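You operate a simulated robot arm through the tools that you are given. There is no shell and no other tool.

You are at the controls of a simulated robot arm. One attempt, no reset.

Task
Press the glass flush into the steel sight ring.
Fine: ring into the nest, slide in, one pull of the lever, fingers clear of the ram; lever up before the slide comes out. Where these are worked on the way, their far stop is far enough and under half their travel is too little: press slide.

Only the result counts: the job must be done as asked and must still hold three seconds after the hand-in. Knocking over, shifting, dropping, spilling or breaking anything else fails it.

Robot
A 6-joint arm with a two-finger gripper, fixed in place. Base frame: the origin is at the foot of the arm, x ahead of it, y to its left, z up; the work surface is at about z = 0.85. Readings come in m, degrees, newtons and seconds.
Its first joint turns from -166.0 to 166.0 degrees. Payload 2.45 kg.
The tool frame sits at the grasp point between the pads (the TCP): z along the fingers, y along the line on which they close. The tips reach 0.02 m beyond it. Largest opening 0.14 m; the body of the gripper starts 0.168 m behind the TCP.
Orientation is told as [roll, pitch, yaw] about the base's x, y, z axes, in that order, counted from this pose: with the fingers straight down and closing along the base's y, the tool's x points along the base's -x, its y along +y and its z along -z.

Tools
- The arm moves only by the tool nudge_tool. Its argument "moves" is a list that holds one entry, the list of rows, each a list of 7 numbers: the shift along the base's x, y, z in m, then the turn, a rotation vector about the base's x, y, z in degrees, then the finger opening in m, from 0 to 0.14. In form: [[[x, y, z, wx, wy, wz, hand], ...]]. A call has 1 to 20 rows; each row is the pose to reach, as a shift and turn from the pose commanded when the call began. Rows are played at 5 a second. More than 0.05 m and 8.6 degrees between two rows, or a gripper value outside its range, and nothing of the call is played. A pose out of reach is approached as far as the arm can. The call stops where the force on the tool passes 90 N (or 10 N more than at its start, if that is more) or the arm is blocked; 0.2 s more then pass. Each finger travels about 0.045 m/s and halts on what it meets, pressing with about 35 N; the grip force reading is that of the motor and also rises with nothing between the fingers. The clock runs only during rows and for 0.2 s after the last one: add rows that repeat a pose to give the fingers time. It gives the time, the measured TCP pose, the force on the tool (base axes), the opening and the grip force at its end, in the units of the frame above (readings bear some noise), with the torque about the TCP (base axes, N m) and any sound that the robot's microphone picked up.
- Cameras (640 x 400 px; columns grow to the right, rows downward): "scene" is fixed at [0.045, 0.5088, 1.5797]; the picture's right is [-0.13, -0.99, 0.00], its down [-0.53, 0.07, -0.84] and it looks along [0.84, -0.11, -0.54] (base axes); focal length 352 px, centre (320, 200). "wrist" rides on the gripper at [0.078, 0.011, -0.209] in the tool frame; the picture's right is [-0.14, 0.99, 0.00], its down [-0.92, -0.13, -0.37] and it looks along [-0.37, -0.05, 0.93] (tool axes); focal length 280 px, centre (320, 200). There is no depth. A picture from a camera that has moved, and an enlarged one, comes with that camera's place and axes in the base frame and with its lens. The place of the scene camera against the robot may be out by one fixed shift of up to 0.018 m in any direction.
- get_image(camera): a new picture of that camera. It takes no simulated time.
- enlarge(camera, box): a new picture of the part [left, top, right, bottom] of that camera's present view, enlarged. It takes no simulated time.
- close_job(): hands the job in; it is judged then, once.

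Nothing tells you positions but the pictures and the camera data. Unless the task says otherwise, let go and move clear before handing in.

The tools are called after ">>>" by a JSON object that holds its "name" and its "arguments". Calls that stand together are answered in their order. nudge_tool: Moves the arm, as the interface text tells. Its arguments: {"type":"object","properties":{"moves":{"type":"array","items":{"type":"array","items":{"type":"array","items":{"type":"number"}}}}},"required":["moves"]} The other tools are called the same way: get_image (camera) takes a picture; enlarge (camera, box) takes an enlarged picture of a part of a camera's view; close_job () hands the job in.

At the start:

```text
time: 0.0
tcp_pos: [0.5836, 0.5759, 1.2664]
tcp_rot: [-0.1, 0.0, 0.0]
wrist_force: [-0.1, -0.6, -0.3]
torque: [-0.05, 0.0, -0.01]
grip_width: 0.1401
gripper_force: 0.1
```

scene: 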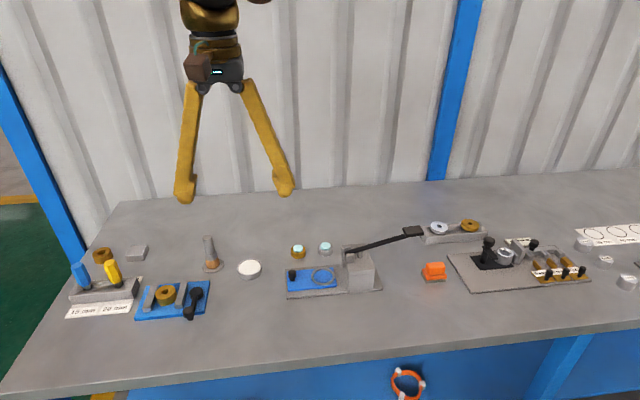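
wrist: 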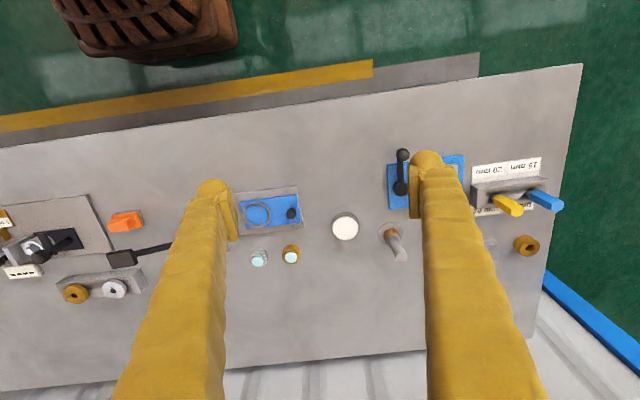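

I see a bench with a lever press (blue slide, steel post, black lever), two glass-topped small parts behind it, and various other fixtures. I will enlarge regions to identify the steel ring, the glass and the press.

>>> {"name": "enlarge", "arguments": {"camera": "scene", "box": [270, 210, 430, 310]}}

>>> {"name": "enlarge", "arguments": {"camera": "scene", "box": [400, 200, 640, 350]}}

>>> {"name": "enlarge", "arguments": {"camera": "scene", "box": [60, 220, 280, 330]}}

>>> {"name": "enlarge", "arguments": {"camera": "wrist", "box": [160, 140, 400, 290]}}

```text
4.00 times, centred on (350, 260) of scene
camera zoom: at [0.045, 0.5088, 1.5797], right [-0.13, -0.99, 0.0], down [-0.53, 0.07, -0.84], along [0.84, -0.11, -0.54], focal length 1409 px, centre (200, -40)
```

zoom: 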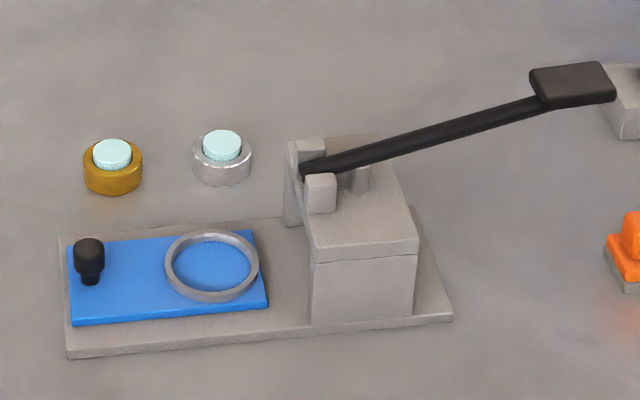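

```text
2.67 times, centred on (520, 275) of scene
camera zoom: at [0.045, 0.5088, 1.5797], right [-0.13, -0.99, 0.0], down [-0.53, 0.07, -0.84], along [0.84, -0.11, -0.54], focal length 939 px, centre (-213, 0)
```

zoom: 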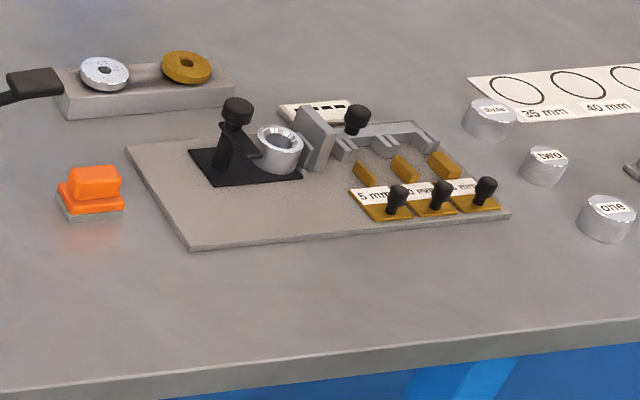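

```text
2.91 times, centred on (170, 275) of scene
camera zoom: at [0.045, 0.5088, 1.5797], right [-0.13, -0.99, 0.0], down [-0.53, 0.07, -0.84], along [0.84, -0.11, -0.54], focal length 1025 px, centre (756, -18)
```

zoom: 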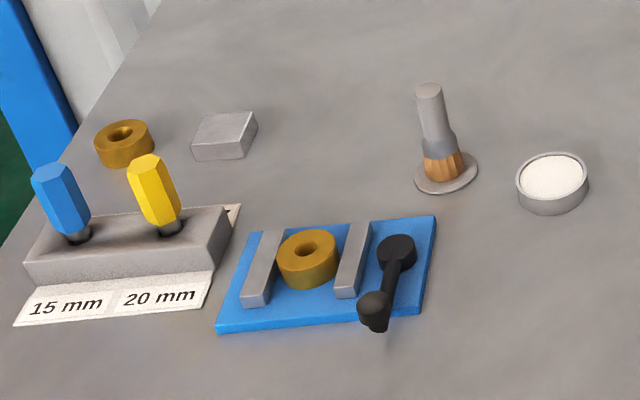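

```text
2.67 times, centred on (280, 215) of wrist
camera zoom: at [0.5055, 0.5859, 1.4752], right [0.14, 0.99, 0.0], down [0.92, -0.13, 0.37], along [0.37, -0.05, -0.93], focal length 748 px, centre (427, 160)
```

zoom: 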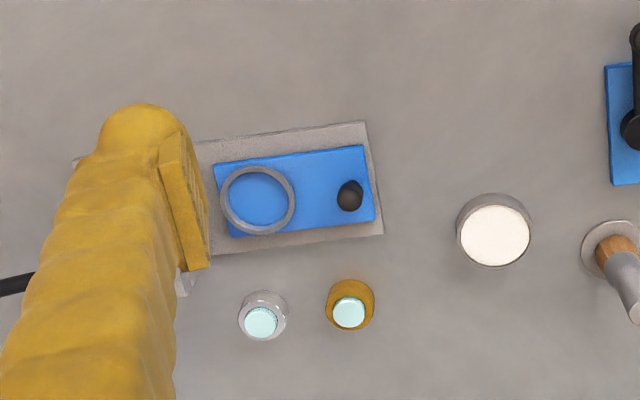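

The steel ring with the glass started in it sits at about (0.88, 0.38), the nest on the blue slide at about (0.76, 0.40), and the press post and lever lie to its right (-y). I'll move over the area, staying high, for a better look.

>>> {"name": "nudge_tool", "arguments": {"moves": [[[0.0, -0.04, 0, 0, 0, 0, 0.14], [0.0, -0.08, 0, 0, 0, 0, 0.14], [0.0, -0.12, 0, 0, 0, 0, 0.14], [0.0, -0.16, 0, 0, 0, 0, 0.14], [0.03, -0.2, 0, 0, 0, 0, 0.14], [0.06, -0.22, 0, 0, 0, 0, 0.14], [0.06, -0.22, 0, 0, 0, 0, 0.14]]]}}

>>> {"name": "get_image", "arguments": {"camera": "wrist"}}

>>> {"name": "get_image", "arguments": {"camera": "scene"}}

```text
time: 1.6
tcp_pos: [0.6438, 0.3564, 1.2668]
tcp_rot: [-0.1, 0.0, -0.1]
wrist_force: [-0.9, 0.1, -0.3]
torque: [-0.02, 0.01, 0.01]
grip_width: 0.1399
gripper_force: 0.1
```

```text
taken
camera wrist: at [0.5656, 0.3652, 1.476], right [0.14, 0.99, 0.0], down [0.92, -0.13, 0.37], along [0.37, -0.05, -0.93], focal length 280 px, centre (320, 200)
```

wrist: 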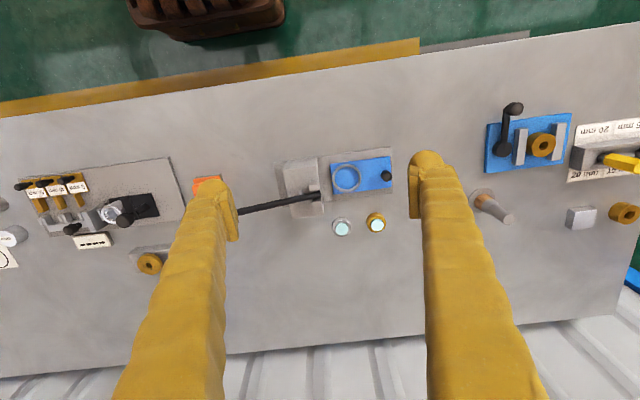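

```text
taken
```

scene: 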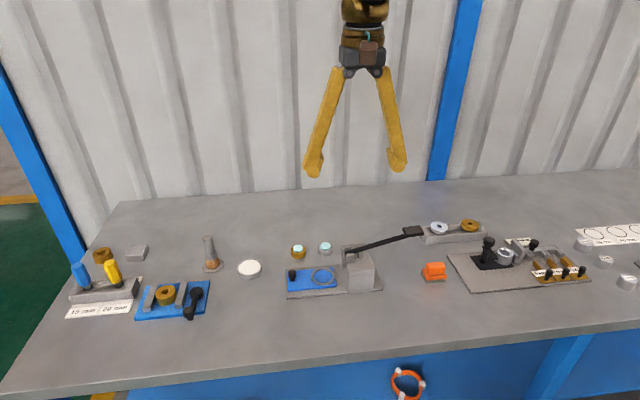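

The press, nest and both rings are now in one view between the fingers. I'll enlarge this view to measure.

>>> {"name": "enlarge", "arguments": {"camera": "wrist", "box": [240, 140, 400, 240]}}

>>> {"name": "enlarge", "arguments": {"camera": "wrist", "box": [310, 200, 410, 260]}}

>>> {"name": "enlarge", "arguments": {"camera": "scene", "box": [330, 210, 470, 300]}}

>>> {"name": "enlarge", "arguments": {"camera": "scene", "box": [280, 230, 350, 275]}}

```text
4.00 times, centred on (320, 190) of wrist
camera zoom: at [0.5656, 0.3652, 1.476], right [0.14, 0.99, 0.0], down [0.92, -0.13, 0.37], along [0.37, -0.05, -0.93], focal length 1122 px, centre (320, 240)
```

zoom: 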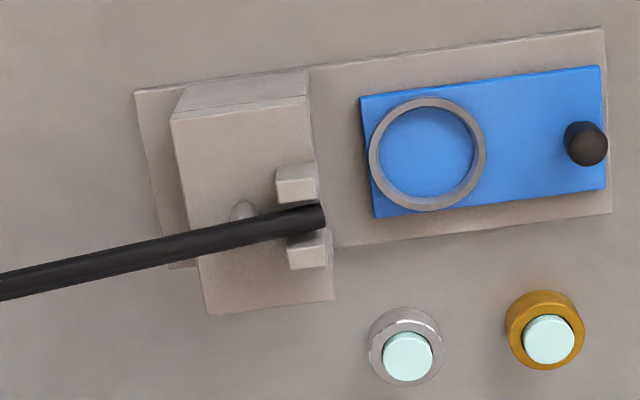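

```text
6.40 times, centred on (360, 230) of wrist
camera zoom: at [0.5656, 0.3652, 1.476], right [0.14, 0.99, 0.0], down [0.92, -0.13, 0.37], along [0.37, -0.05, -0.93], focal length 1794 px, centre (64, 8)
```

zoom: 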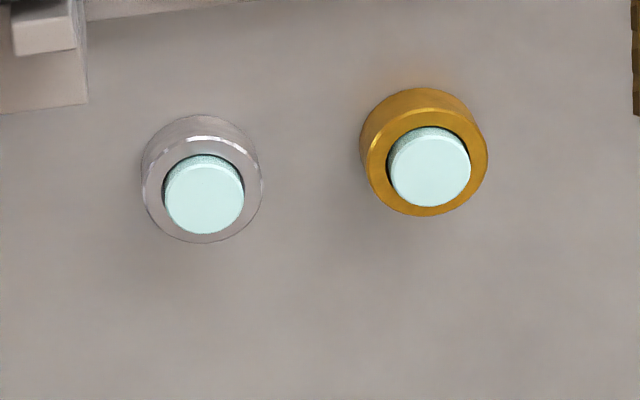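

```text
4.44 times, centred on (400, 255) of scene
camera zoom: at [0.045, 0.5088, 1.5797], right [-0.13, -0.99, 0.0], down [-0.53, 0.07, -0.84], along [0.84, -0.11, -0.54], focal length 1565 px, centre (-36, -44)
```

zoom: 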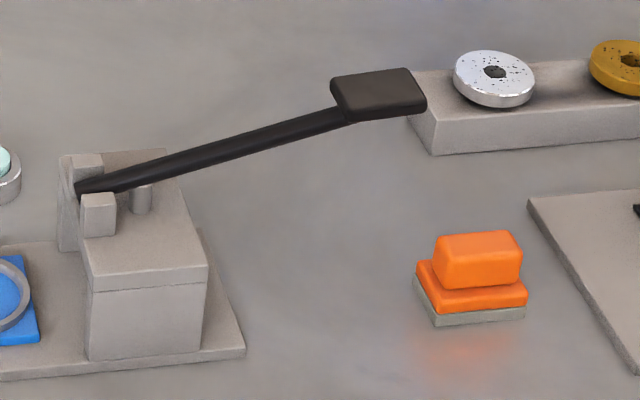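

```text
8.89 times, centred on (315, 252) of scene
camera zoom: at [0.045, 0.5088, 1.5797], right [-0.13, -0.99, 0.0], down [-0.53, 0.07, -0.84], along [0.84, -0.11, -0.54], focal length 3131 px, centre (364, -267)
```

zoom: 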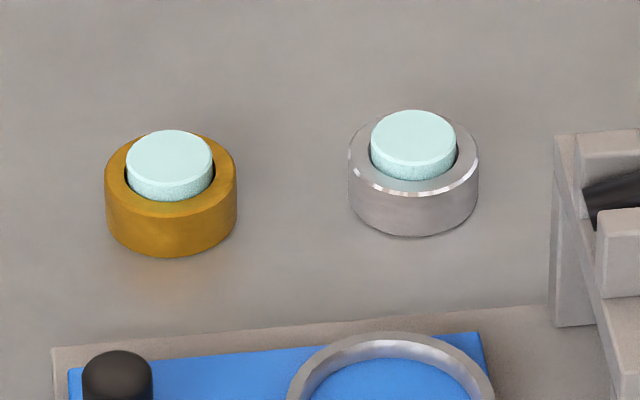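

The steel ring is at about (0.885, 0.375), about 46 mm across and 20 mm tall. The lever pivot is near (0.765, 0.33, 0.94). I'll turn the tool -90° so the fingers close along x, which keeps the gripper body clear of the post, and go above the ring.

>>> {"name": "nudge_tool", "arguments": {"moves": [[[0.022, 0.002, 0, 0, 0, -8.2, 0.1], [0.044, 0.003, 0, 0, 0, -16.4, 0.1], [0.066, 0.005, 0, 0, 0, -24.6, 0.1], [0.088, 0.007, 0, 0, 0, -32.8, 0.1], [0.11, 0.008, -0.01, 0, 0, -41, 0.1], [0.132, 0.01, -0.03, 0, 0, -49.2, 0.1], [0.154, 0.012, -0.05, 0, 0, -57.4, 0.1], [0.176, 0.014, -0.08, 0, 0, -65.6, 0.1], [0.198, 0.016, -0.11, 0, 0, -73.8, 0.1], [0.22, 0.018, -0.13, 0, 0, -82, 0.1], [0.241, 0.019, -0.15, 0, 0, -90, 0.1], [0.241, 0.019, -0.15, 0, 0, -90, 0.1]]]}}

>>> {"name": "get_image", "arguments": {"camera": "wrist"}}

>>> {"name": "get_image", "arguments": {"camera": "scene"}}

```text
time: 4.2
tcp_pos: [0.8836, 0.3733, 1.1162]
tcp_rot: [-0.1, -0.1, -90.2]
wrist_force: [0.0, 0.2, 1.1]
torque: [0.02, 0.0, 0.03]
grip_width: 0.1001
gripper_force: 0.1
```

```text
taken
camera wrist: at [0.8959, 0.4504, 1.3258], right [0.99, -0.14, 0.0], down [-0.13, -0.92, 0.37], along [-0.05, -0.37, -0.93], focal length 280 px, centre (320, 200)
```

wrist: 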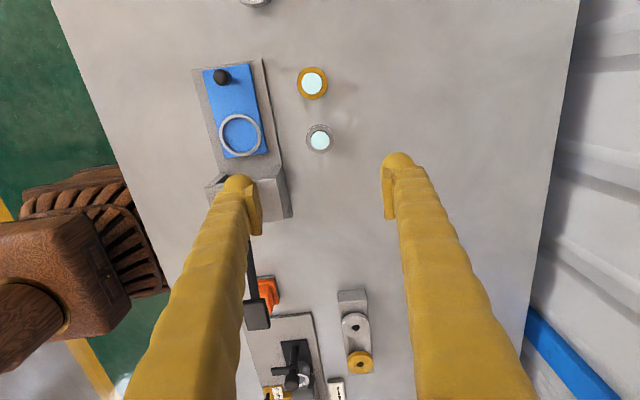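

```text
taken
```

scene: 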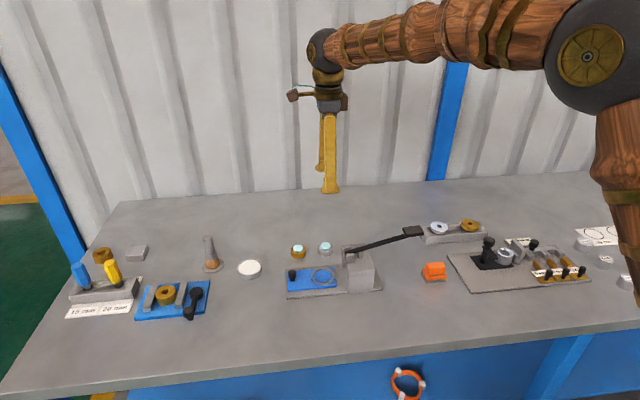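

The tool is above the ring. I'll enlarge to measure the ring and nest from here.

>>> {"name": "enlarge", "arguments": {"camera": "wrist", "box": [280, 110, 360, 160]}}

>>> {"name": "enlarge", "arguments": {"camera": "wrist", "box": [180, 50, 340, 150]}}

>>> {"name": "enlarge", "arguments": {"camera": "wrist", "box": [180, 140, 340, 340]}}

```text
8.00 times, centred on (320, 135) of wrist
camera zoom: at [0.8959, 0.4504, 1.3258], right [0.99, -0.14, 0.0], down [-0.13, -0.92, 0.37], along [-0.05, -0.37, -0.93], focal length 2243 px, centre (320, 720)
```

zoom: 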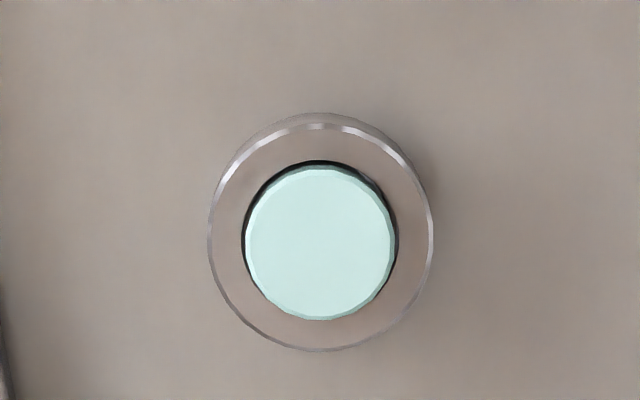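

```text
4.00 times, centred on (260, 100) of wrist
camera zoom: at [0.8959, 0.4504, 1.3258], right [0.99, -0.14, 0.0], down [-0.13, -0.92, 0.37], along [-0.05, -0.37, -0.93], focal length 1122 px, centre (560, 600)
```

zoom: 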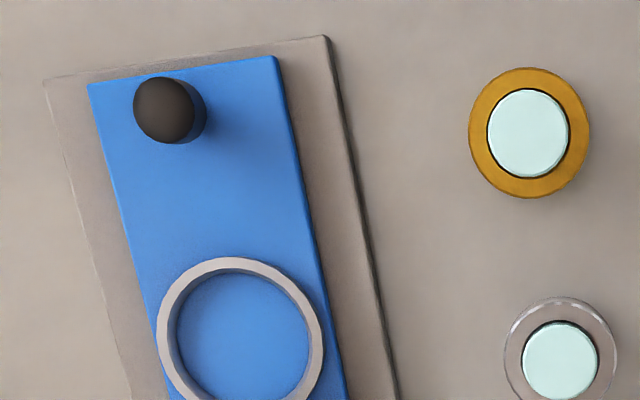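

```text
2.00 times, centred on (260, 240) of wrist
camera zoom: at [0.8959, 0.4504, 1.3258], right [0.99, -0.14, 0.0], down [-0.13, -0.92, 0.37], along [-0.05, -0.37, -0.93], focal length 561 px, centre (440, 120)
```

zoom: 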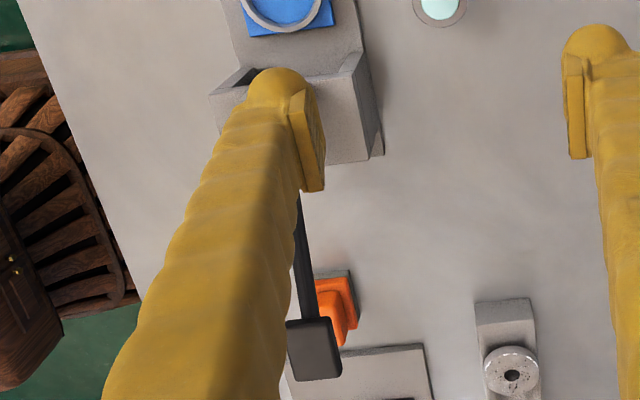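

The ring centre measures (0.886, 0.373) and the nest centre (0.763, 0.399), and both views agree. I'll narrow the fingers and come down so the tips reach about 12 mm above the ring's base, clear of the glass and of the nest wall later on.

>>> {"name": "nudge_tool", "arguments": {"moves": [[[0.001, 0, -0.04, 0, 0, 0, 0.065], [0.002, 0, -0.08, 0, 0, 0, 0.065], [0.002, 0, -0.12, 0, 0, 0, 0.065], [0.002, 0, -0.15, 0, 0, 0, 0.065], [0.002, 0, -0.18, 0, 0, 0, 0.065], [0.002, 0, -0.2, 0, 0, 0, 0.065], [0.002, 0, -0.2, 0, 0, 0, 0.065]]]}}

>>> {"name": "get_image", "arguments": {"camera": "wrist"}}

>>> {"name": "enlarge", "arguments": {"camera": "scene", "box": [280, 200, 380, 270]}}

```text
time: 5.8
tcp_pos: [0.8861, 0.3746, 0.917]
tcp_rot: [0.1, 0.0, -90.0]
wrist_force: [-0.6, 0.2, 0.2]
torque: [0.0, 0.02, -0.03]
grip_width: 0.0646
gripper_force: 0.1
```

```text
taken
camera wrist: at [0.8975, 0.4518, 1.1254], right [0.99, -0.14, 0.0], down [-0.13, -0.92, 0.37], along [-0.05, -0.37, -0.93], focal length 280 px, centre (320, 200)
```

wrist: 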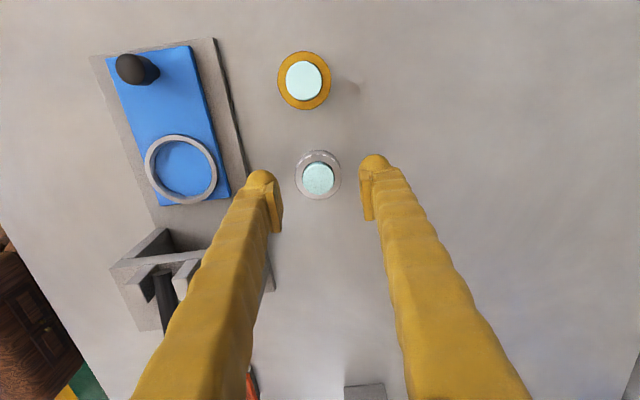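

```text
5.71 times, centred on (330, 235) of scene
camera zoom: at [0.045, 0.5088, 1.5797], right [-0.13, -0.99, 0.0], down [-0.53, 0.07, -0.84], along [0.84, -0.11, -0.54], focal length 2013 px, centre (263, 0)
```

zoom: 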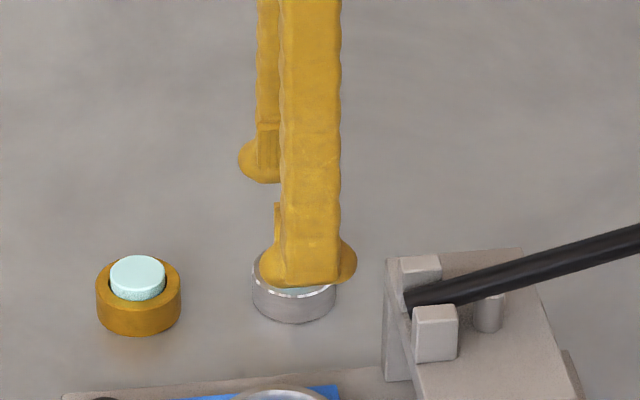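

The ring is centred between the fingers. I'll go down the last 35 mm and close.

>>> {"name": "nudge_tool", "arguments": {"moves": [[[-0.0005, 0, -0.015, 0, 0, 0, 0.065], [-0.0005, 0, -0.03, 0, 0, 0, 0.065], [-0.0005, 0, -0.035, 0, 0, 0, 0.065], [-0.0005, 0, -0.035, 0, 0, 0, 0.065]]]}}

>>> {"name": "enlarge", "arguments": {"camera": "scene", "box": [290, 220, 360, 270]}}

>>> {"name": "enlarge", "arguments": {"camera": "wrist", "box": [240, 140, 400, 240]}}

```text
time: 6.8
tcp_pos: [0.8867, 0.3757, 0.8802]
tcp_rot: [0.0, 0.1, -90.0]
wrist_force: [0.9, 0.4, -0.8]
torque: [0.01, 0.01, 0.01]
grip_width: 0.0652
gripper_force: 0.0
```

```text
8.00 times, centred on (325, 245) of scene
camera zoom: at [0.045, 0.5088, 1.5797], right [-0.13, -0.99, 0.0], down [-0.53, 0.07, -0.84], along [0.84, -0.11, -0.54], focal length 2818 px, centre (280, -160)
```

zoom: 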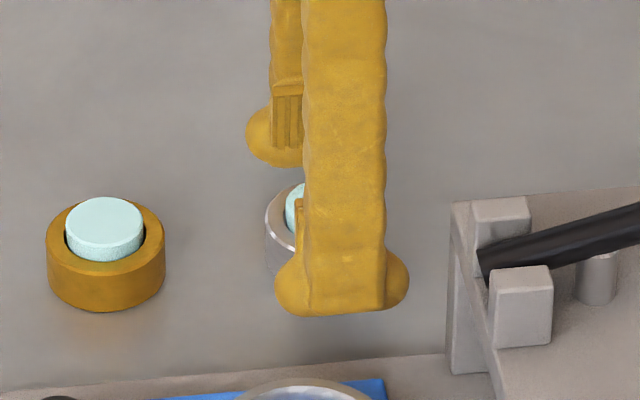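

```text
4.00 times, centred on (320, 190) of wrist
camera zoom: at [0.8974, 0.452, 1.09], right [0.99, -0.14, 0.0], down [-0.13, -0.92, 0.37], along [-0.05, -0.37, -0.93], focal length 1122 px, centre (320, 240)
```

zoom: 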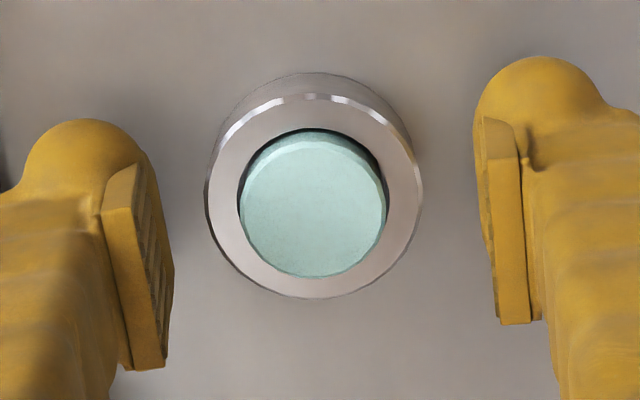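

The fingers straddle the ring, tips about 10 mm above the bench. I'll raise slightly and close on the ring.

>>> {"name": "nudge_tool", "arguments": {"moves": [[[0, 0, 0.002, 0, 0, 0, 0.065], [0, 0, 0.002, 0, 0, 0, 0.05], [0, 0, 0.002, 0, 0, 0, 0.04], [0, 0, 0.002, 0, 0, 0, 0.04], [0, 0, 0.002, 0, 0, 0, 0.04]]]}}

>>> {"name": "enlarge", "arguments": {"camera": "wrist", "box": [240, 140, 400, 240]}}

```text
time: 8.0
tcp_pos: [0.8865, 0.3757, 0.8864]
tcp_rot: [0.0, 0.0, -90.0]
wrist_force: [-5.7, -1.8, 38.6]
torque: [-0.07, 0.98, 0.03]
grip_width: 0.0431
gripper_force: 2.4
```

```text
4.00 times, centred on (320, 190) of wrist
camera zoom: at [0.8972, 0.4526, 1.0943], right [0.99, -0.14, 0.0], down [-0.13, -0.92, 0.37], along [-0.05, -0.36, -0.93], focal length 1122 px, centre (320, 240)
```

zoom: 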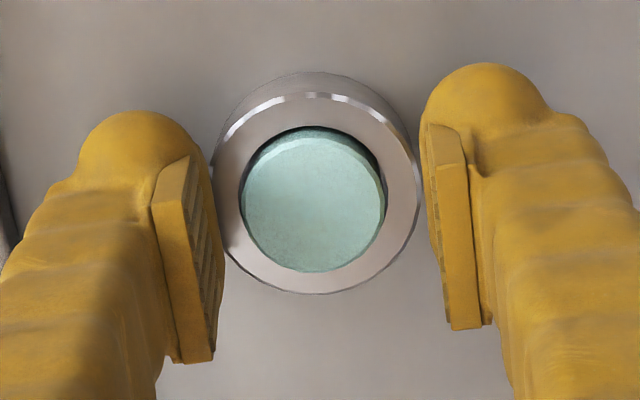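

The upward force of 38 N says the pads caught only the ring's chamfered top edge and rode up. I'll open again, go about 6 mm lower and re-grip.

>>> {"name": "nudge_tool", "arguments": {"moves": [[[0, 0, 0, 0, 0, 0, 0.055], [0, 0, 0, 0, 0, 0, 0.065], [0, 0, 0, 0, 0, 0, 0.065]]]}}

>>> {"name": "enlarge", "arguments": {"camera": "wrist", "box": [240, 140, 400, 240]}}

>>> {"name": "enlarge", "arguments": {"camera": "scene", "box": [290, 220, 360, 270]}}

```text
time: 8.8
tcp_pos: [0.886, 0.3751, 0.882]
tcp_rot: [0.0, 0.0, -90.0]
wrist_force: [0.2, -0.8, 0.2]
torque: [0.0, 0.03, -0.01]
grip_width: 0.0646
gripper_force: 0.0
```

```text
4.00 times, centred on (320, 190) of wrist
camera zoom: at [0.8973, 0.4526, 1.0917], right [0.99, -0.14, 0.0], down [-0.13, -0.92, 0.37], along [-0.05, -0.37, -0.93], focal length 1122 px, centre (320, 240)
```

zoom: 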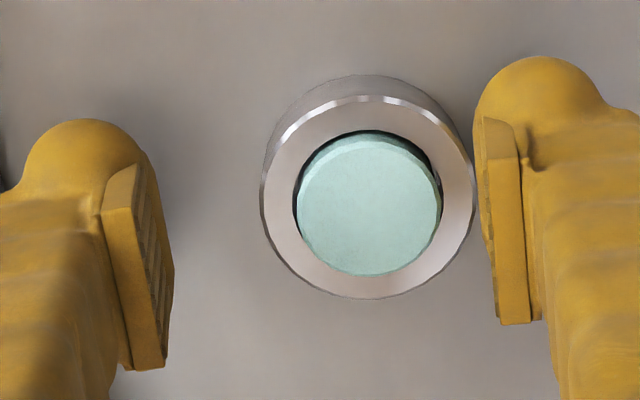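

```text
8.00 times, centred on (325, 245) of scene
camera zoom: at [0.045, 0.5088, 1.5797], right [-0.13, -0.99, 0.0], down [-0.53, 0.07, -0.84], along [0.84, -0.11, -0.54], focal length 2818 px, centre (280, -160)
```

zoom: 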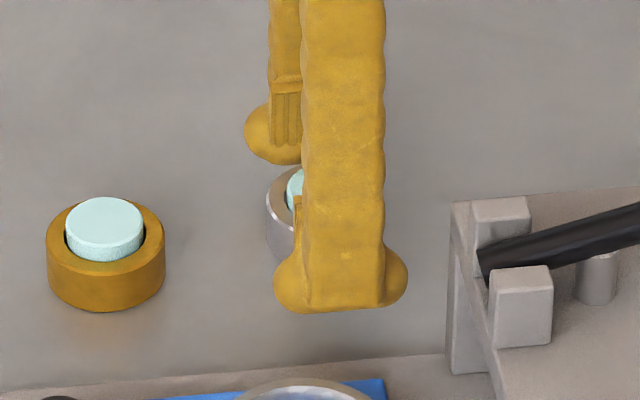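

The ring was dragged about 11 mm in +x as the right finger opened; it's still upright. I'll recentre on it (x about 0.8975) and go lower for a proper grip.

>>> {"name": "nudge_tool", "arguments": {"moves": [[[0.006, 0, 0, 0, 0, 0, 0.07], [0.0115, 0, 0, 0, 0, 0, 0.07], [0.0115, 0, 0, 0, 0, 0, 0.07], [0.0115, 0, -0.003, 0, 0, 0, 0.07], [0.0115, 0, -0.0065, 0, 0, 0, 0.07], [0.0115, 0, -0.0065, 0, 0, 0, 0.07]]]}}

>>> {"name": "enlarge", "arguments": {"camera": "wrist", "box": [240, 140, 400, 240]}}

>>> {"name": "enlarge", "arguments": {"camera": "scene", "box": [290, 220, 360, 270]}}

```text
time: 10.2
tcp_pos: [0.8983, 0.374, 0.8758]
tcp_rot: [0.1, 0.0, -90.0]
wrist_force: [-0.2, 0.6, 0.6]
torque: [-0.03, -0.02, -0.02]
grip_width: 0.0702
gripper_force: 0.0
```

```text
4.00 times, centred on (320, 190) of wrist
camera zoom: at [0.909, 0.4527, 1.0855], right [0.99, -0.14, 0.0], down [-0.13, -0.92, 0.37], along [-0.05, -0.37, -0.93], focal length 1122 px, centre (320, 240)
```

zoom: 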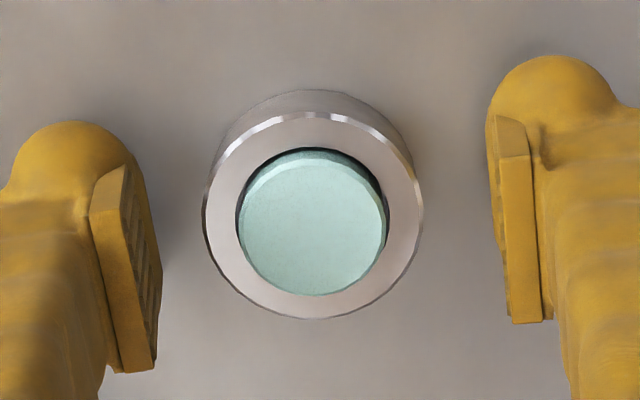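

```text
8.00 times, centred on (325, 245) of scene
camera zoom: at [0.045, 0.5088, 1.5797], right [-0.13, -0.99, 0.0], down [-0.53, 0.07, -0.84], along [0.84, -0.11, -0.54], focal length 2818 px, centre (280, -160)
```

zoom: 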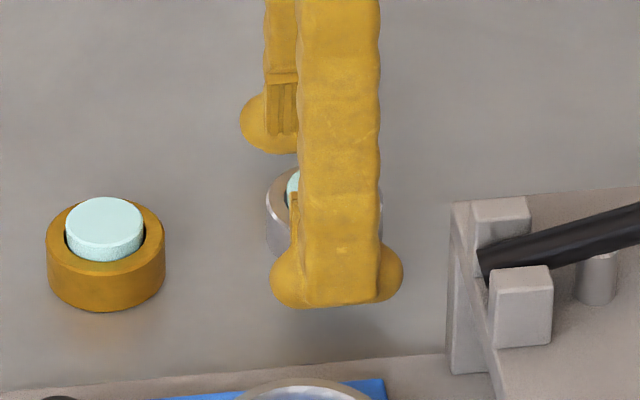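

The ring is centred and the tips are lower now. Closing.

>>> {"name": "nudge_tool", "arguments": {"moves": [[[-0.001, -0.001, 0, 0, 0, 0, 0.06], [-0.001, -0.001, 0, 0, 0, 0, 0.05], [-0.001, -0.001, 0, 0, 0, 0, 0.043], [-0.001, -0.001, 0, 0, 0, 0, 0.042], [-0.001, -0.001, 0, 0, 0, 0, 0.042]]]}}

>>> {"name": "enlarge", "arguments": {"camera": "wrist", "box": [240, 140, 400, 240]}}

```text
time: 11.4
tcp_pos: [0.8971, 0.3742, 0.8763]
tcp_rot: [0.0, 0.0, -90.0]
wrist_force: [0.3, 0.4, -0.2]
torque: [0.0, 0.03, 0.0]
grip_width: 0.0441
gripper_force: 35.4
```

```text
4.00 times, centred on (320, 190) of wrist
camera zoom: at [0.908, 0.4515, 1.0857], right [0.99, -0.14, 0.0], down [-0.13, -0.92, 0.37], along [-0.05, -0.37, -0.93], focal length 1122 px, centre (320, 240)
```

zoom: 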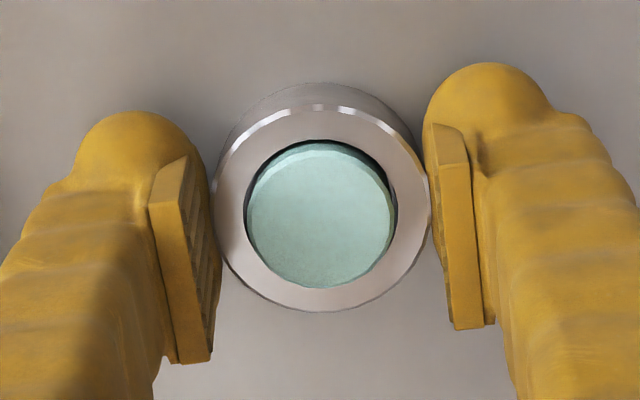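

The grip is solid at 35 N, width 44 mm. I'll lift and carry the ring over towards the nest, hovering above it to check alignment.

>>> {"name": "nudge_tool", "arguments": {"moves": [[[0, 0, 0.02, 0, 0, 0, 0.042], [0, 0, 0.05, 0, 0, 0, 0.042], [0, 0.005, 0.075, 0, 0, 0, 0.042], [-0.03, 0.015, 0.075, 0, 0, 0, 0.042], [-0.06, 0.025, 0.075, 0, 0, 0, 0.042], [-0.09, 0.026, 0.075, 0, 0, 0, 0.042], [-0.12, 0.026, 0.075, 0, 0, 0, 0.042], [-0.134, 0.026, 0.075, 0, 0, 0, 0.042], [-0.134, 0.026, 0.075, 0, 0, 0, 0.042]]]}}

>>> {"name": "get_image", "arguments": {"camera": "wrist"}}

>>> {"name": "enlarge", "arguments": {"camera": "wrist", "box": [240, 100, 400, 200]}}

>>> {"name": "enlarge", "arguments": {"camera": "scene", "box": [270, 210, 410, 310]}}

```text
time: 13.4
tcp_pos: [0.7623, 0.3987, 0.9523]
tcp_rot: [0.1, 0.1, -90.0]
wrist_force: [-0.4, 0.4, -1.5]
torque: [0.03, 0.0, 0.01]
grip_width: 0.0444
gripper_force: 35.1
```

```text
taken
camera wrist: at [0.773, 0.4764, 1.1611], right [0.99, -0.14, 0.0], down [-0.13, -0.92, 0.37], along [-0.05, -0.37, -0.93], focal length 280 px, centre (320, 200)
```

wrist: 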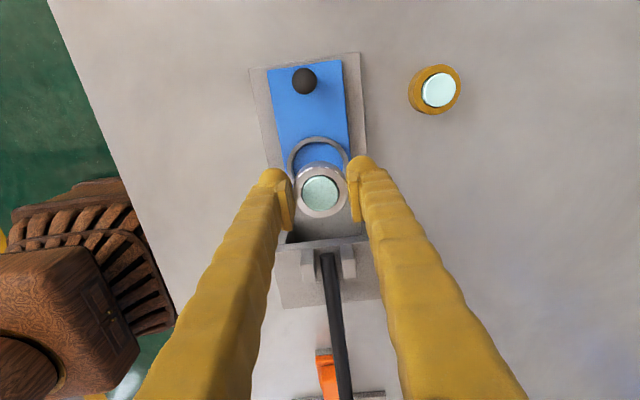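

```text
4.00 times, centred on (320, 150) of wrist
camera zoom: at [0.773, 0.4764, 1.1611], right [0.99, -0.14, 0.0], down [-0.13, -0.92, 0.37], along [-0.05, -0.37, -0.93], focal length 1122 px, centre (320, 400)
```

zoom: 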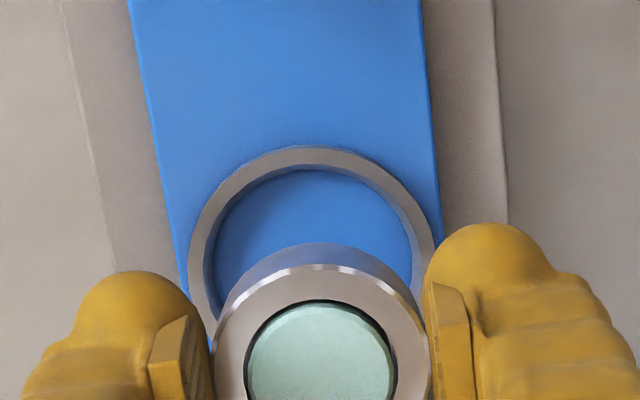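

```text
4.00 times, centred on (340, 260) of scene
camera zoom: at [0.045, 0.5088, 1.5797], right [-0.13, -0.99, 0.0], down [-0.53, 0.07, -0.84], along [0.84, -0.11, -0.54], focal length 1409 px, centre (240, -40)
```

zoom: 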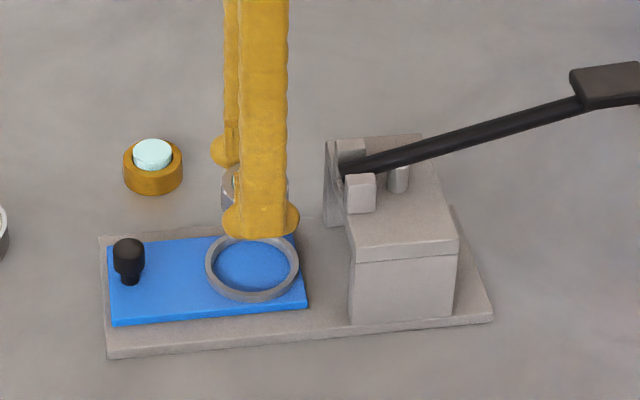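

The ring is held steady over the nest; relative offset is about (-2, +1.5) mm. I'll correct and lower to just above the nest for a check.

>>> {"name": "nudge_tool", "arguments": {"moves": [[[-0.002, 0.0015, 0, 0, 0, 0, 0.042], [-0.002, 0.0015, -0.02, 0, 0, 0, 0.042], [-0.002, 0.0015, -0.035, 0, 0, 0, 0.042], [-0.002, 0.0015, -0.047, 0, 0, 0, 0.042], [-0.002, 0.0015, -0.047, 0, 0, 0, 0.042]]]}}

>>> {"name": "enlarge", "arguments": {"camera": "wrist", "box": [240, 130, 400, 230]}}

>>> {"name": "enlarge", "arguments": {"camera": "scene", "box": [290, 240, 360, 300]}}

```text
time: 14.6
tcp_pos: [0.7604, 0.4015, 0.9033]
tcp_rot: [0.0, 0.0, -90.0]
wrist_force: [0.4, 1.0, -1.7]
torque: [-0.01, 0.02, 0.0]
grip_width: 0.0443
gripper_force: 34.4
```

```text
4.00 times, centred on (320, 180) of wrist
camera zoom: at [0.7707, 0.4786, 1.1131], right [0.99, -0.14, 0.0], down [-0.13, -0.92, 0.37], along [-0.05, -0.37, -0.93], focal length 1122 px, centre (320, 280)
```

zoom: 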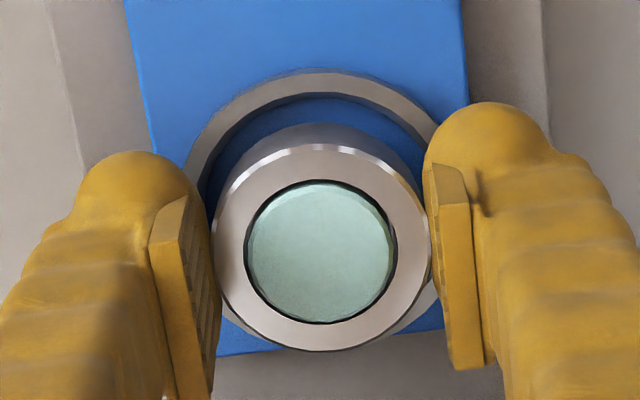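

```text
6.67 times, centred on (325, 270) of scene
camera zoom: at [0.045, 0.5088, 1.5797], right [-0.13, -0.99, 0.0], down [-0.53, 0.07, -0.84], along [0.84, -0.11, -0.54], focal length 2348 px, centre (287, -267)
```

zoom: 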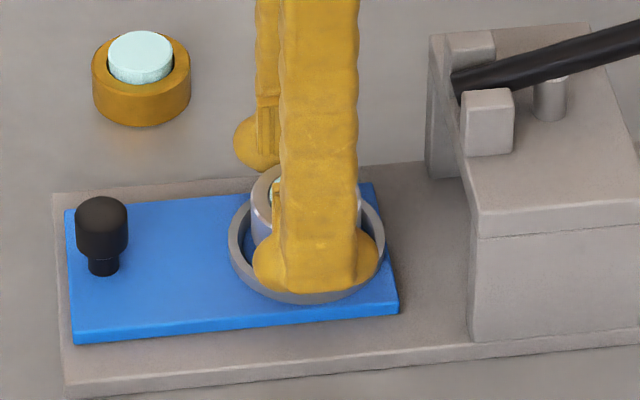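

The ring is nearly concentric with the nest, with about 5 mm slack all round. Lowering gently in small steps, with a 1 mm correction.

>>> {"name": "nudge_tool", "arguments": {"moves": [[[0.001, -0.001, -0.003, 0, 0, 0, 0.042], [0.001, -0.001, -0.006, 0, 0, 0, 0.042], [0.001, -0.001, -0.008, 0, 0, 0, 0.042], [0.001, -0.001, -0.008, 0, 0, 0, 0.042]]]}}

>>> {"name": "enlarge", "arguments": {"camera": "scene", "box": [290, 240, 360, 300]}}

>>> {"name": "enlarge", "arguments": {"camera": "wrist", "box": [240, 130, 400, 230]}}

```text
time: 15.6
tcp_pos: [0.76, 0.3995, 0.8963]
tcp_rot: [0.0, 0.0, -90.1]
wrist_force: [0.4, 0.3, -1.3]
torque: [0.01, 0.01, 0.01]
grip_width: 0.0446
gripper_force: 34.8
```

```text
6.67 times, centred on (325, 270) of scene
camera zoom: at [0.045, 0.5088, 1.5797], right [-0.13, -0.99, 0.0], down [-0.53, 0.07, -0.84], along [0.84, -0.11, -0.54], focal length 2348 px, centre (287, -267)
```

zoom: 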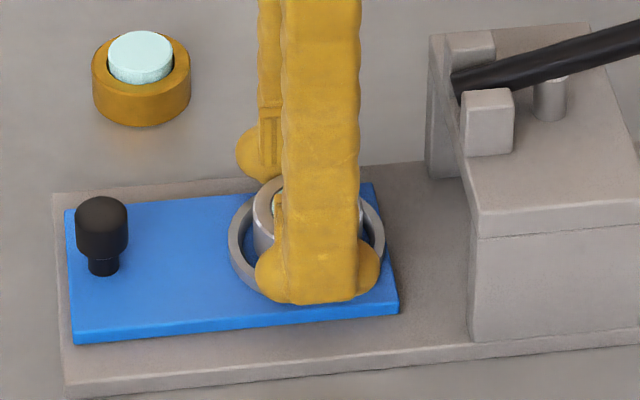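

```text
4.00 times, centred on (320, 180) of wrist
camera zoom: at [0.7722, 0.4776, 1.1055], right [0.99, -0.14, 0.0], down [-0.13, -0.92, 0.37], along [-0.05, -0.37, -0.93], focal length 1122 px, centre (320, 280)
```

zoom: 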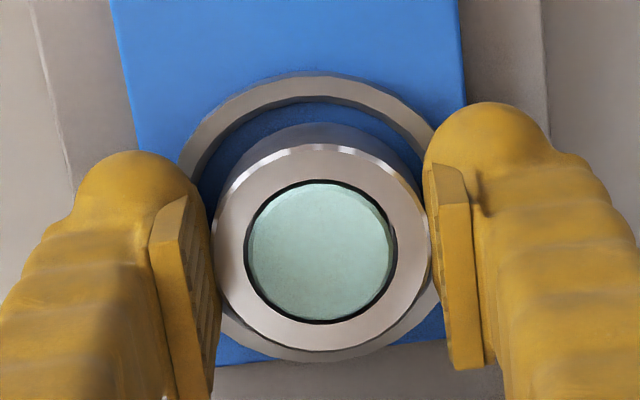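

Concentric within about 1 mm. Continuing down in small steps, watching for contact.

>>> {"name": "nudge_tool", "arguments": {"moves": [[[0.001, 0, -0.0015, 0, 0, 0, 0.042], [0.001, 0, -0.003, 0, 0, 0, 0.042], [0.001, 0, -0.003, 0, 0, 0, 0.042]]]}}

>>> {"name": "enlarge", "arguments": {"camera": "scene", "box": [290, 240, 360, 300]}}

```text
time: 16.4
tcp_pos: [0.7616, 0.3996, 0.8947]
tcp_rot: [0.0, 0.0, -90.1]
wrist_force: [-5.7, 0.0, 15.7]
torque: [-0.06, 0.13, 0.04]
grip_width: 0.0447
gripper_force: 35.0
```

```text
6.67 times, centred on (325, 270) of scene
camera zoom: at [0.045, 0.5088, 1.5797], right [-0.13, -0.99, 0.0], down [-0.53, 0.07, -0.84], along [0.84, -0.11, -0.54], focal length 2348 px, centre (287, -267)
```

zoom: 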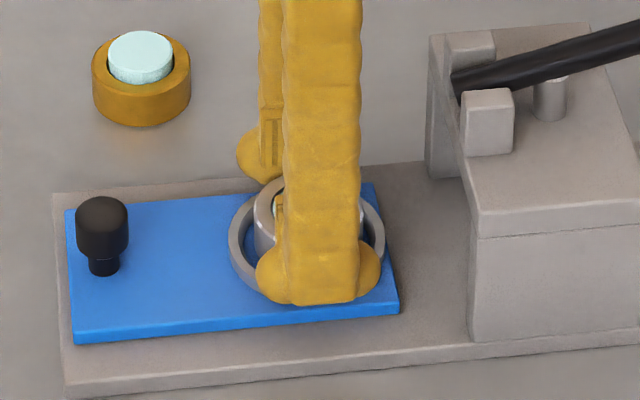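

Light contact (about 16 N): either ring on slide or tips on the nest rim. I'll ease up 1 mm and open the fingers a little.

>>> {"name": "nudge_tool", "arguments": {"moves": [[[0, 0, 0.0015, 0, 0, 0, 0.042], [0, 0, 0.0015, 0, 0, 0, 0.048], [0, 0, 0.0015, 0, 0, 0, 0.054], [0, 0, 0.0015, 0, 0, 0, 0.06], [0, 0, 0.0015, 0, 0, 0, 0.06]]]}}

>>> {"name": "enlarge", "arguments": {"camera": "wrist", "box": [240, 130, 400, 230]}}

>>> {"name": "enlarge", "arguments": {"camera": "scene", "box": [290, 240, 360, 300]}}

```text
time: 17.6
tcp_pos: [0.7617, 0.4001, 0.8955]
tcp_rot: [0.1, 0.0, -90.0]
wrist_force: [0.0, 0.3, 0.5]
torque: [0.0, 0.01, 0.01]
grip_width: 0.0603
gripper_force: 0.1
```

```text
4.00 times, centred on (320, 180) of wrist
camera zoom: at [0.7736, 0.4768, 1.1046], right [0.99, -0.14, 0.0], down [-0.13, -0.92, 0.37], along [-0.05, -0.37, -0.93], focal length 1122 px, centre (320, 280)
```

zoom: 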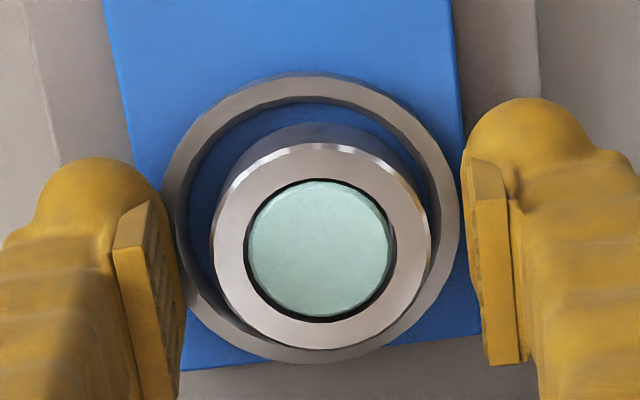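

```text
6.67 times, centred on (325, 270) of scene
camera zoom: at [0.045, 0.5088, 1.5797], right [-0.13, -0.99, 0.0], down [-0.53, 0.07, -0.84], along [0.84, -0.11, -0.54], focal length 2348 px, centre (287, -267)
```

zoom: 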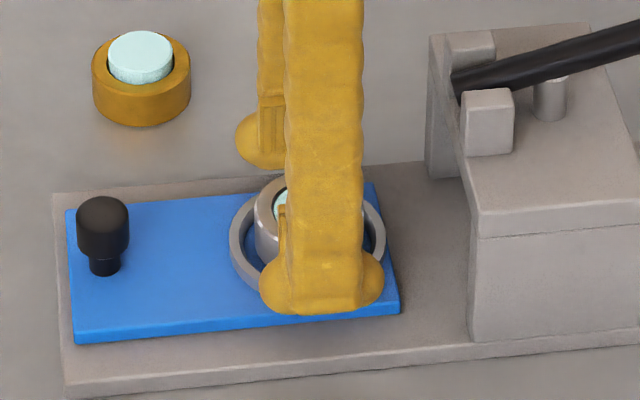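

The ring sits in the nest, about 2.4 mm off-centre in x. I'll shift the open fingers and close almost onto the ring to centre it, then release and lift clear.

>>> {"name": "nudge_tool", "arguments": {"moves": [[[-0.0024, 0, 0, 0, 0, 0, 0.06], [-0.0024, 0, 0, 0, 0, 0, 0.053], [-0.0024, 0, 0, 0, 0, 0, 0.048], [-0.0024, 0, 0, 0, 0, 0, 0.0455], [-0.0024, 0, 0, 0, 0, 0, 0.0455], [-0.0024, 0, 0, 0, 0, 0, 0.055], [-0.0024, 0, 0, 0, 0, 0, 0.065], [-0.0024, 0, 0, 0, 0, 0, 0.065]]]}}

>>> {"name": "enlarge", "arguments": {"camera": "wrist", "box": [240, 130, 400, 230]}}

```text
time: 19.4
tcp_pos: [0.7597, 0.3991, 0.8969]
tcp_rot: [0.0, -0.1, -90.0]
wrist_force: [-0.1, 0.5, -0.3]
torque: [0.06, 0.0, -0.01]
grip_width: 0.065
gripper_force: 0.0
```

```text
4.00 times, centred on (320, 180) of wrist
camera zoom: at [0.7708, 0.4771, 1.1049], right [0.99, -0.14, 0.0], down [-0.13, -0.92, 0.37], along [-0.05, -0.37, -0.93], focal length 1122 px, centre (320, 280)
```

zoom: 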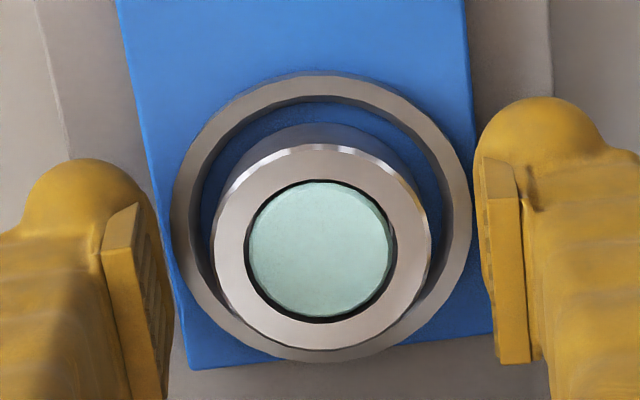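

The ring is now concentric in the nest. I'll lift straight up clear of it and look at the slide knob and the press mouth.

>>> {"name": "nudge_tool", "arguments": {"moves": [[[0, 0, 0.02, 0, 0, 0, 0.065], [0, 0, 0.05, 0, 0, 0, 0.065], [0, 0.03, 0.08, 0, 0, 0, 0.065], [0, 0.07, 0.1, 0, 0, 0, 0.065], [0, 0.09, 0.1, 0, 0, 0, 0.065], [0, 0.09, 0.1, 0, 0, 0, 0.065]]]}}

>>> {"name": "get_image", "arguments": {"camera": "wrist"}}

>>> {"name": "enlarge", "arguments": {"camera": "wrist", "box": [240, 130, 420, 330]}}

>>> {"name": "enlarge", "arguments": {"camera": "scene", "box": [280, 235, 390, 305]}}

```text
time: 20.8
tcp_pos: [0.7604, 0.4894, 0.9964]
tcp_rot: [0.0, 0.0, -90.1]
wrist_force: [0.2, -0.5, 0.3]
torque: [-0.03, -0.01, 0.01]
grip_width: 0.0651
gripper_force: 0.1
```

```text
taken
camera wrist: at [0.772, 0.5674, 1.2049], right [0.99, -0.14, 0.0], down [-0.13, -0.92, 0.37], along [-0.05, -0.37, -0.93], focal length 280 px, centre (320, 200)
```

wrist: 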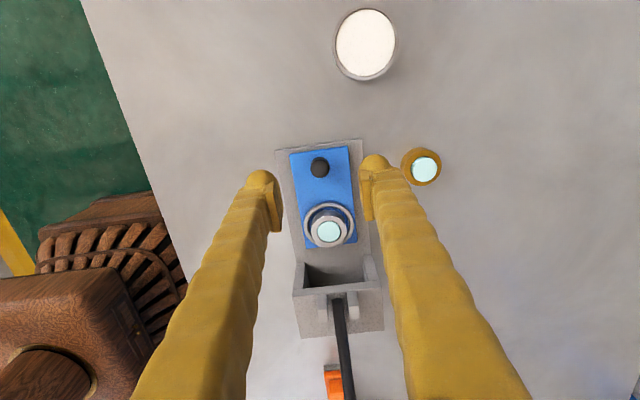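

```text
2.00 times, centred on (330, 230) of wrist
camera zoom: at [0.772, 0.5674, 1.2049], right [0.99, -0.14, 0.0], down [-0.13, -0.92, 0.37], along [-0.05, -0.37, -0.93], focal length 561 px, centre (300, 140)
```

zoom: 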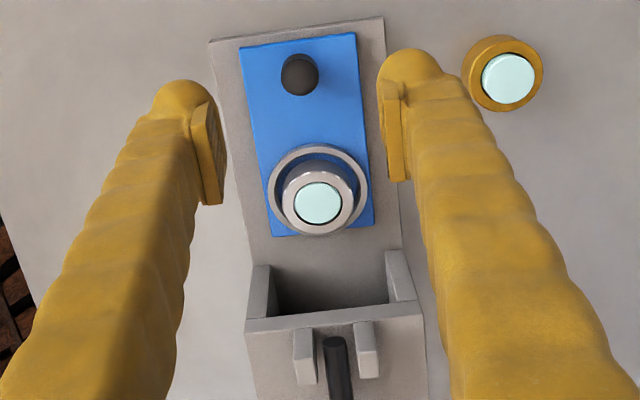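

```text
5.71 times, centred on (335, 270) of scene
camera zoom: at [0.045, 0.5088, 1.5797], right [-0.13, -0.99, 0.0], down [-0.53, 0.07, -0.84], along [0.84, -0.11, -0.54], focal length 2013 px, centre (234, -200)
```

zoom: 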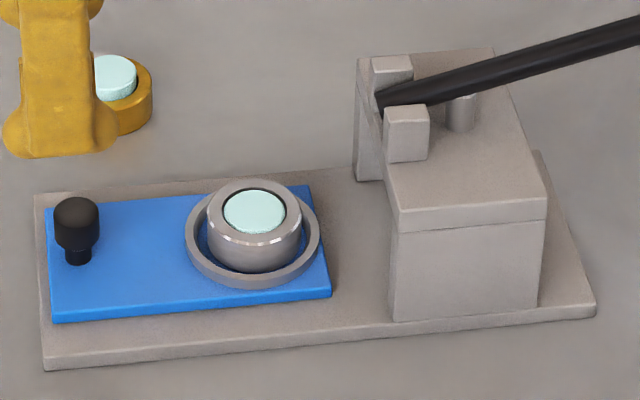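

The bridge has a mouth from x 0.71 to 0.81 with its front face at y≈0.333, and the ram sits near y≈0.30, so the slide travels about 0.10 m in -y. The knob is at (0.761, 0.485), with its top near z≈0.897. Next I'll grip the knob.

>>> {"name": "nudge_tool", "arguments": {"moves": [[[0, 0.003, -0.03, 0, 0, 0, 0.06], [0, 0.003, -0.06, 0, 0, 0, 0.06], [0, 0.003, -0.085, 0, 0, 0, 0.06], [0, 0.003, -0.102, 0, 0, 0, 0.06], [0, 0.003, -0.102, 0, 0, 0, 0.05]]]}}

>>> {"name": "enlarge", "arguments": {"camera": "scene", "box": [270, 235, 380, 305]}}

>>> {"name": "enlarge", "arguments": {"camera": "wrist", "box": [240, 130, 400, 230]}}

```text
time: 22.0
tcp_pos: [0.7598, 0.4927, 0.892]
tcp_rot: [0.1, -0.1, -90.0]
wrist_force: [0.7, -0.1, -0.5]
torque: [-0.03, 0.01, -0.01]
grip_width: 0.0498
gripper_force: 0.1
```

```text
5.71 times, centred on (325, 270) of scene
camera zoom: at [0.045, 0.5088, 1.5797], right [-0.13, -0.99, 0.0], down [-0.53, 0.07, -0.84], along [0.84, -0.11, -0.54], focal length 2013 px, centre (291, -200)
```

zoom: 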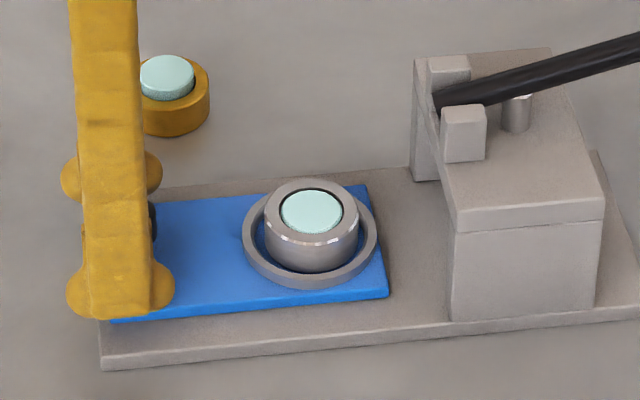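

```text
4.00 times, centred on (320, 180) of wrist
camera zoom: at [0.7712, 0.5706, 1.1023], right [0.99, -0.14, 0.0], down [-0.13, -0.92, 0.37], along [-0.05, -0.37, -0.93], focal length 1122 px, centre (320, 280)
```

zoom: 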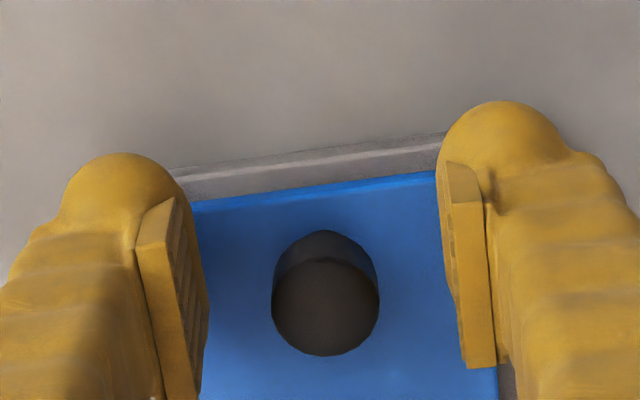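

The knob is between the pads. Closing on it.

>>> {"name": "nudge_tool", "arguments": {"moves": [[[0.001, 0, 0, 0, 0, 0, 0.04], [0.001, 0, 0, 0, 0, 0, 0.03], [0.001, 0, 0, 0, 0, 0, 0.02], [0.001, 0, 0, 0, 0, 0, 0.018], [0.001, 0, 0, 0, 0, 0, 0.018]]]}}

>>> {"name": "enlarge", "arguments": {"camera": "wrist", "box": [240, 130, 400, 230]}}

```text
time: 23.2
tcp_pos: [0.7609, 0.4943, 0.8939]
tcp_rot: [0.0, 0.0, -90.0]
wrist_force: [-8.2, -0.1, -0.1]
torque: [-0.03, 0.06, -0.05]
grip_width: 0.0229
gripper_force: 4.1
```

```text
4.00 times, centred on (320, 180) of wrist
camera zoom: at [0.7719, 0.5708, 1.1028], right [0.99, -0.14, 0.0], down [-0.13, -0.92, 0.37], along [-0.05, -0.37, -0.93], focal length 1122 px, centre (320, 280)
```

zoom: 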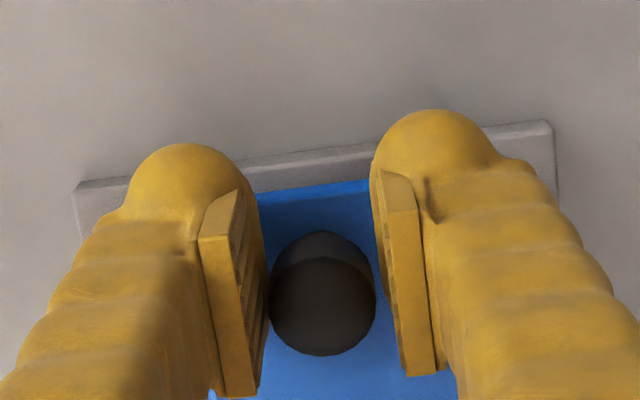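

The left pad touches first; I'll shift 1.5 mm in -x and let the grip finish.

>>> {"name": "nudge_tool", "arguments": {"moves": [[[-0.0015, 0, 0, 0, 0, 0, 0.018], [-0.0015, 0, 0, 0, 0, 0, 0.016], [-0.0015, 0, 0, 0, 0, 0, 0.016]]]}}

>>> {"name": "enlarge", "arguments": {"camera": "wrist", "box": [240, 130, 400, 230]}}

```text
time: 24.0
tcp_pos: [0.7591, 0.4935, 0.8933]
tcp_rot: [0.1, -0.1, -90.0]
wrist_force: [10.1, 0.1, -5.0]
torque: [0.09, -0.04, 0.06]
grip_width: 0.0206
gripper_force: 39.3
```

```text
4.00 times, centred on (320, 180) of wrist
camera zoom: at [0.7708, 0.5705, 1.1031], right [0.99, -0.14, 0.0], down [-0.13, -0.92, 0.37], along [-0.05, -0.36, -0.93], focal length 1122 px, centre (320, 280)
```

zoom: 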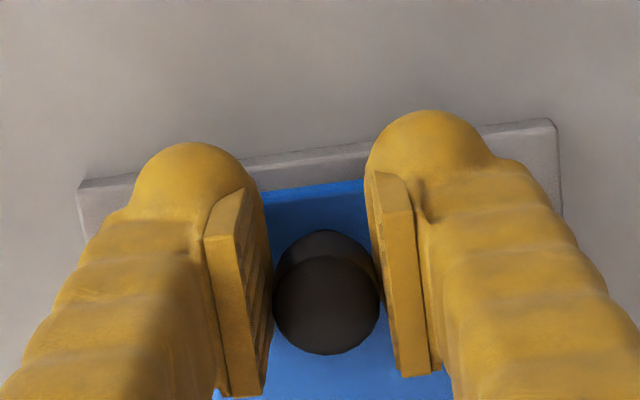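

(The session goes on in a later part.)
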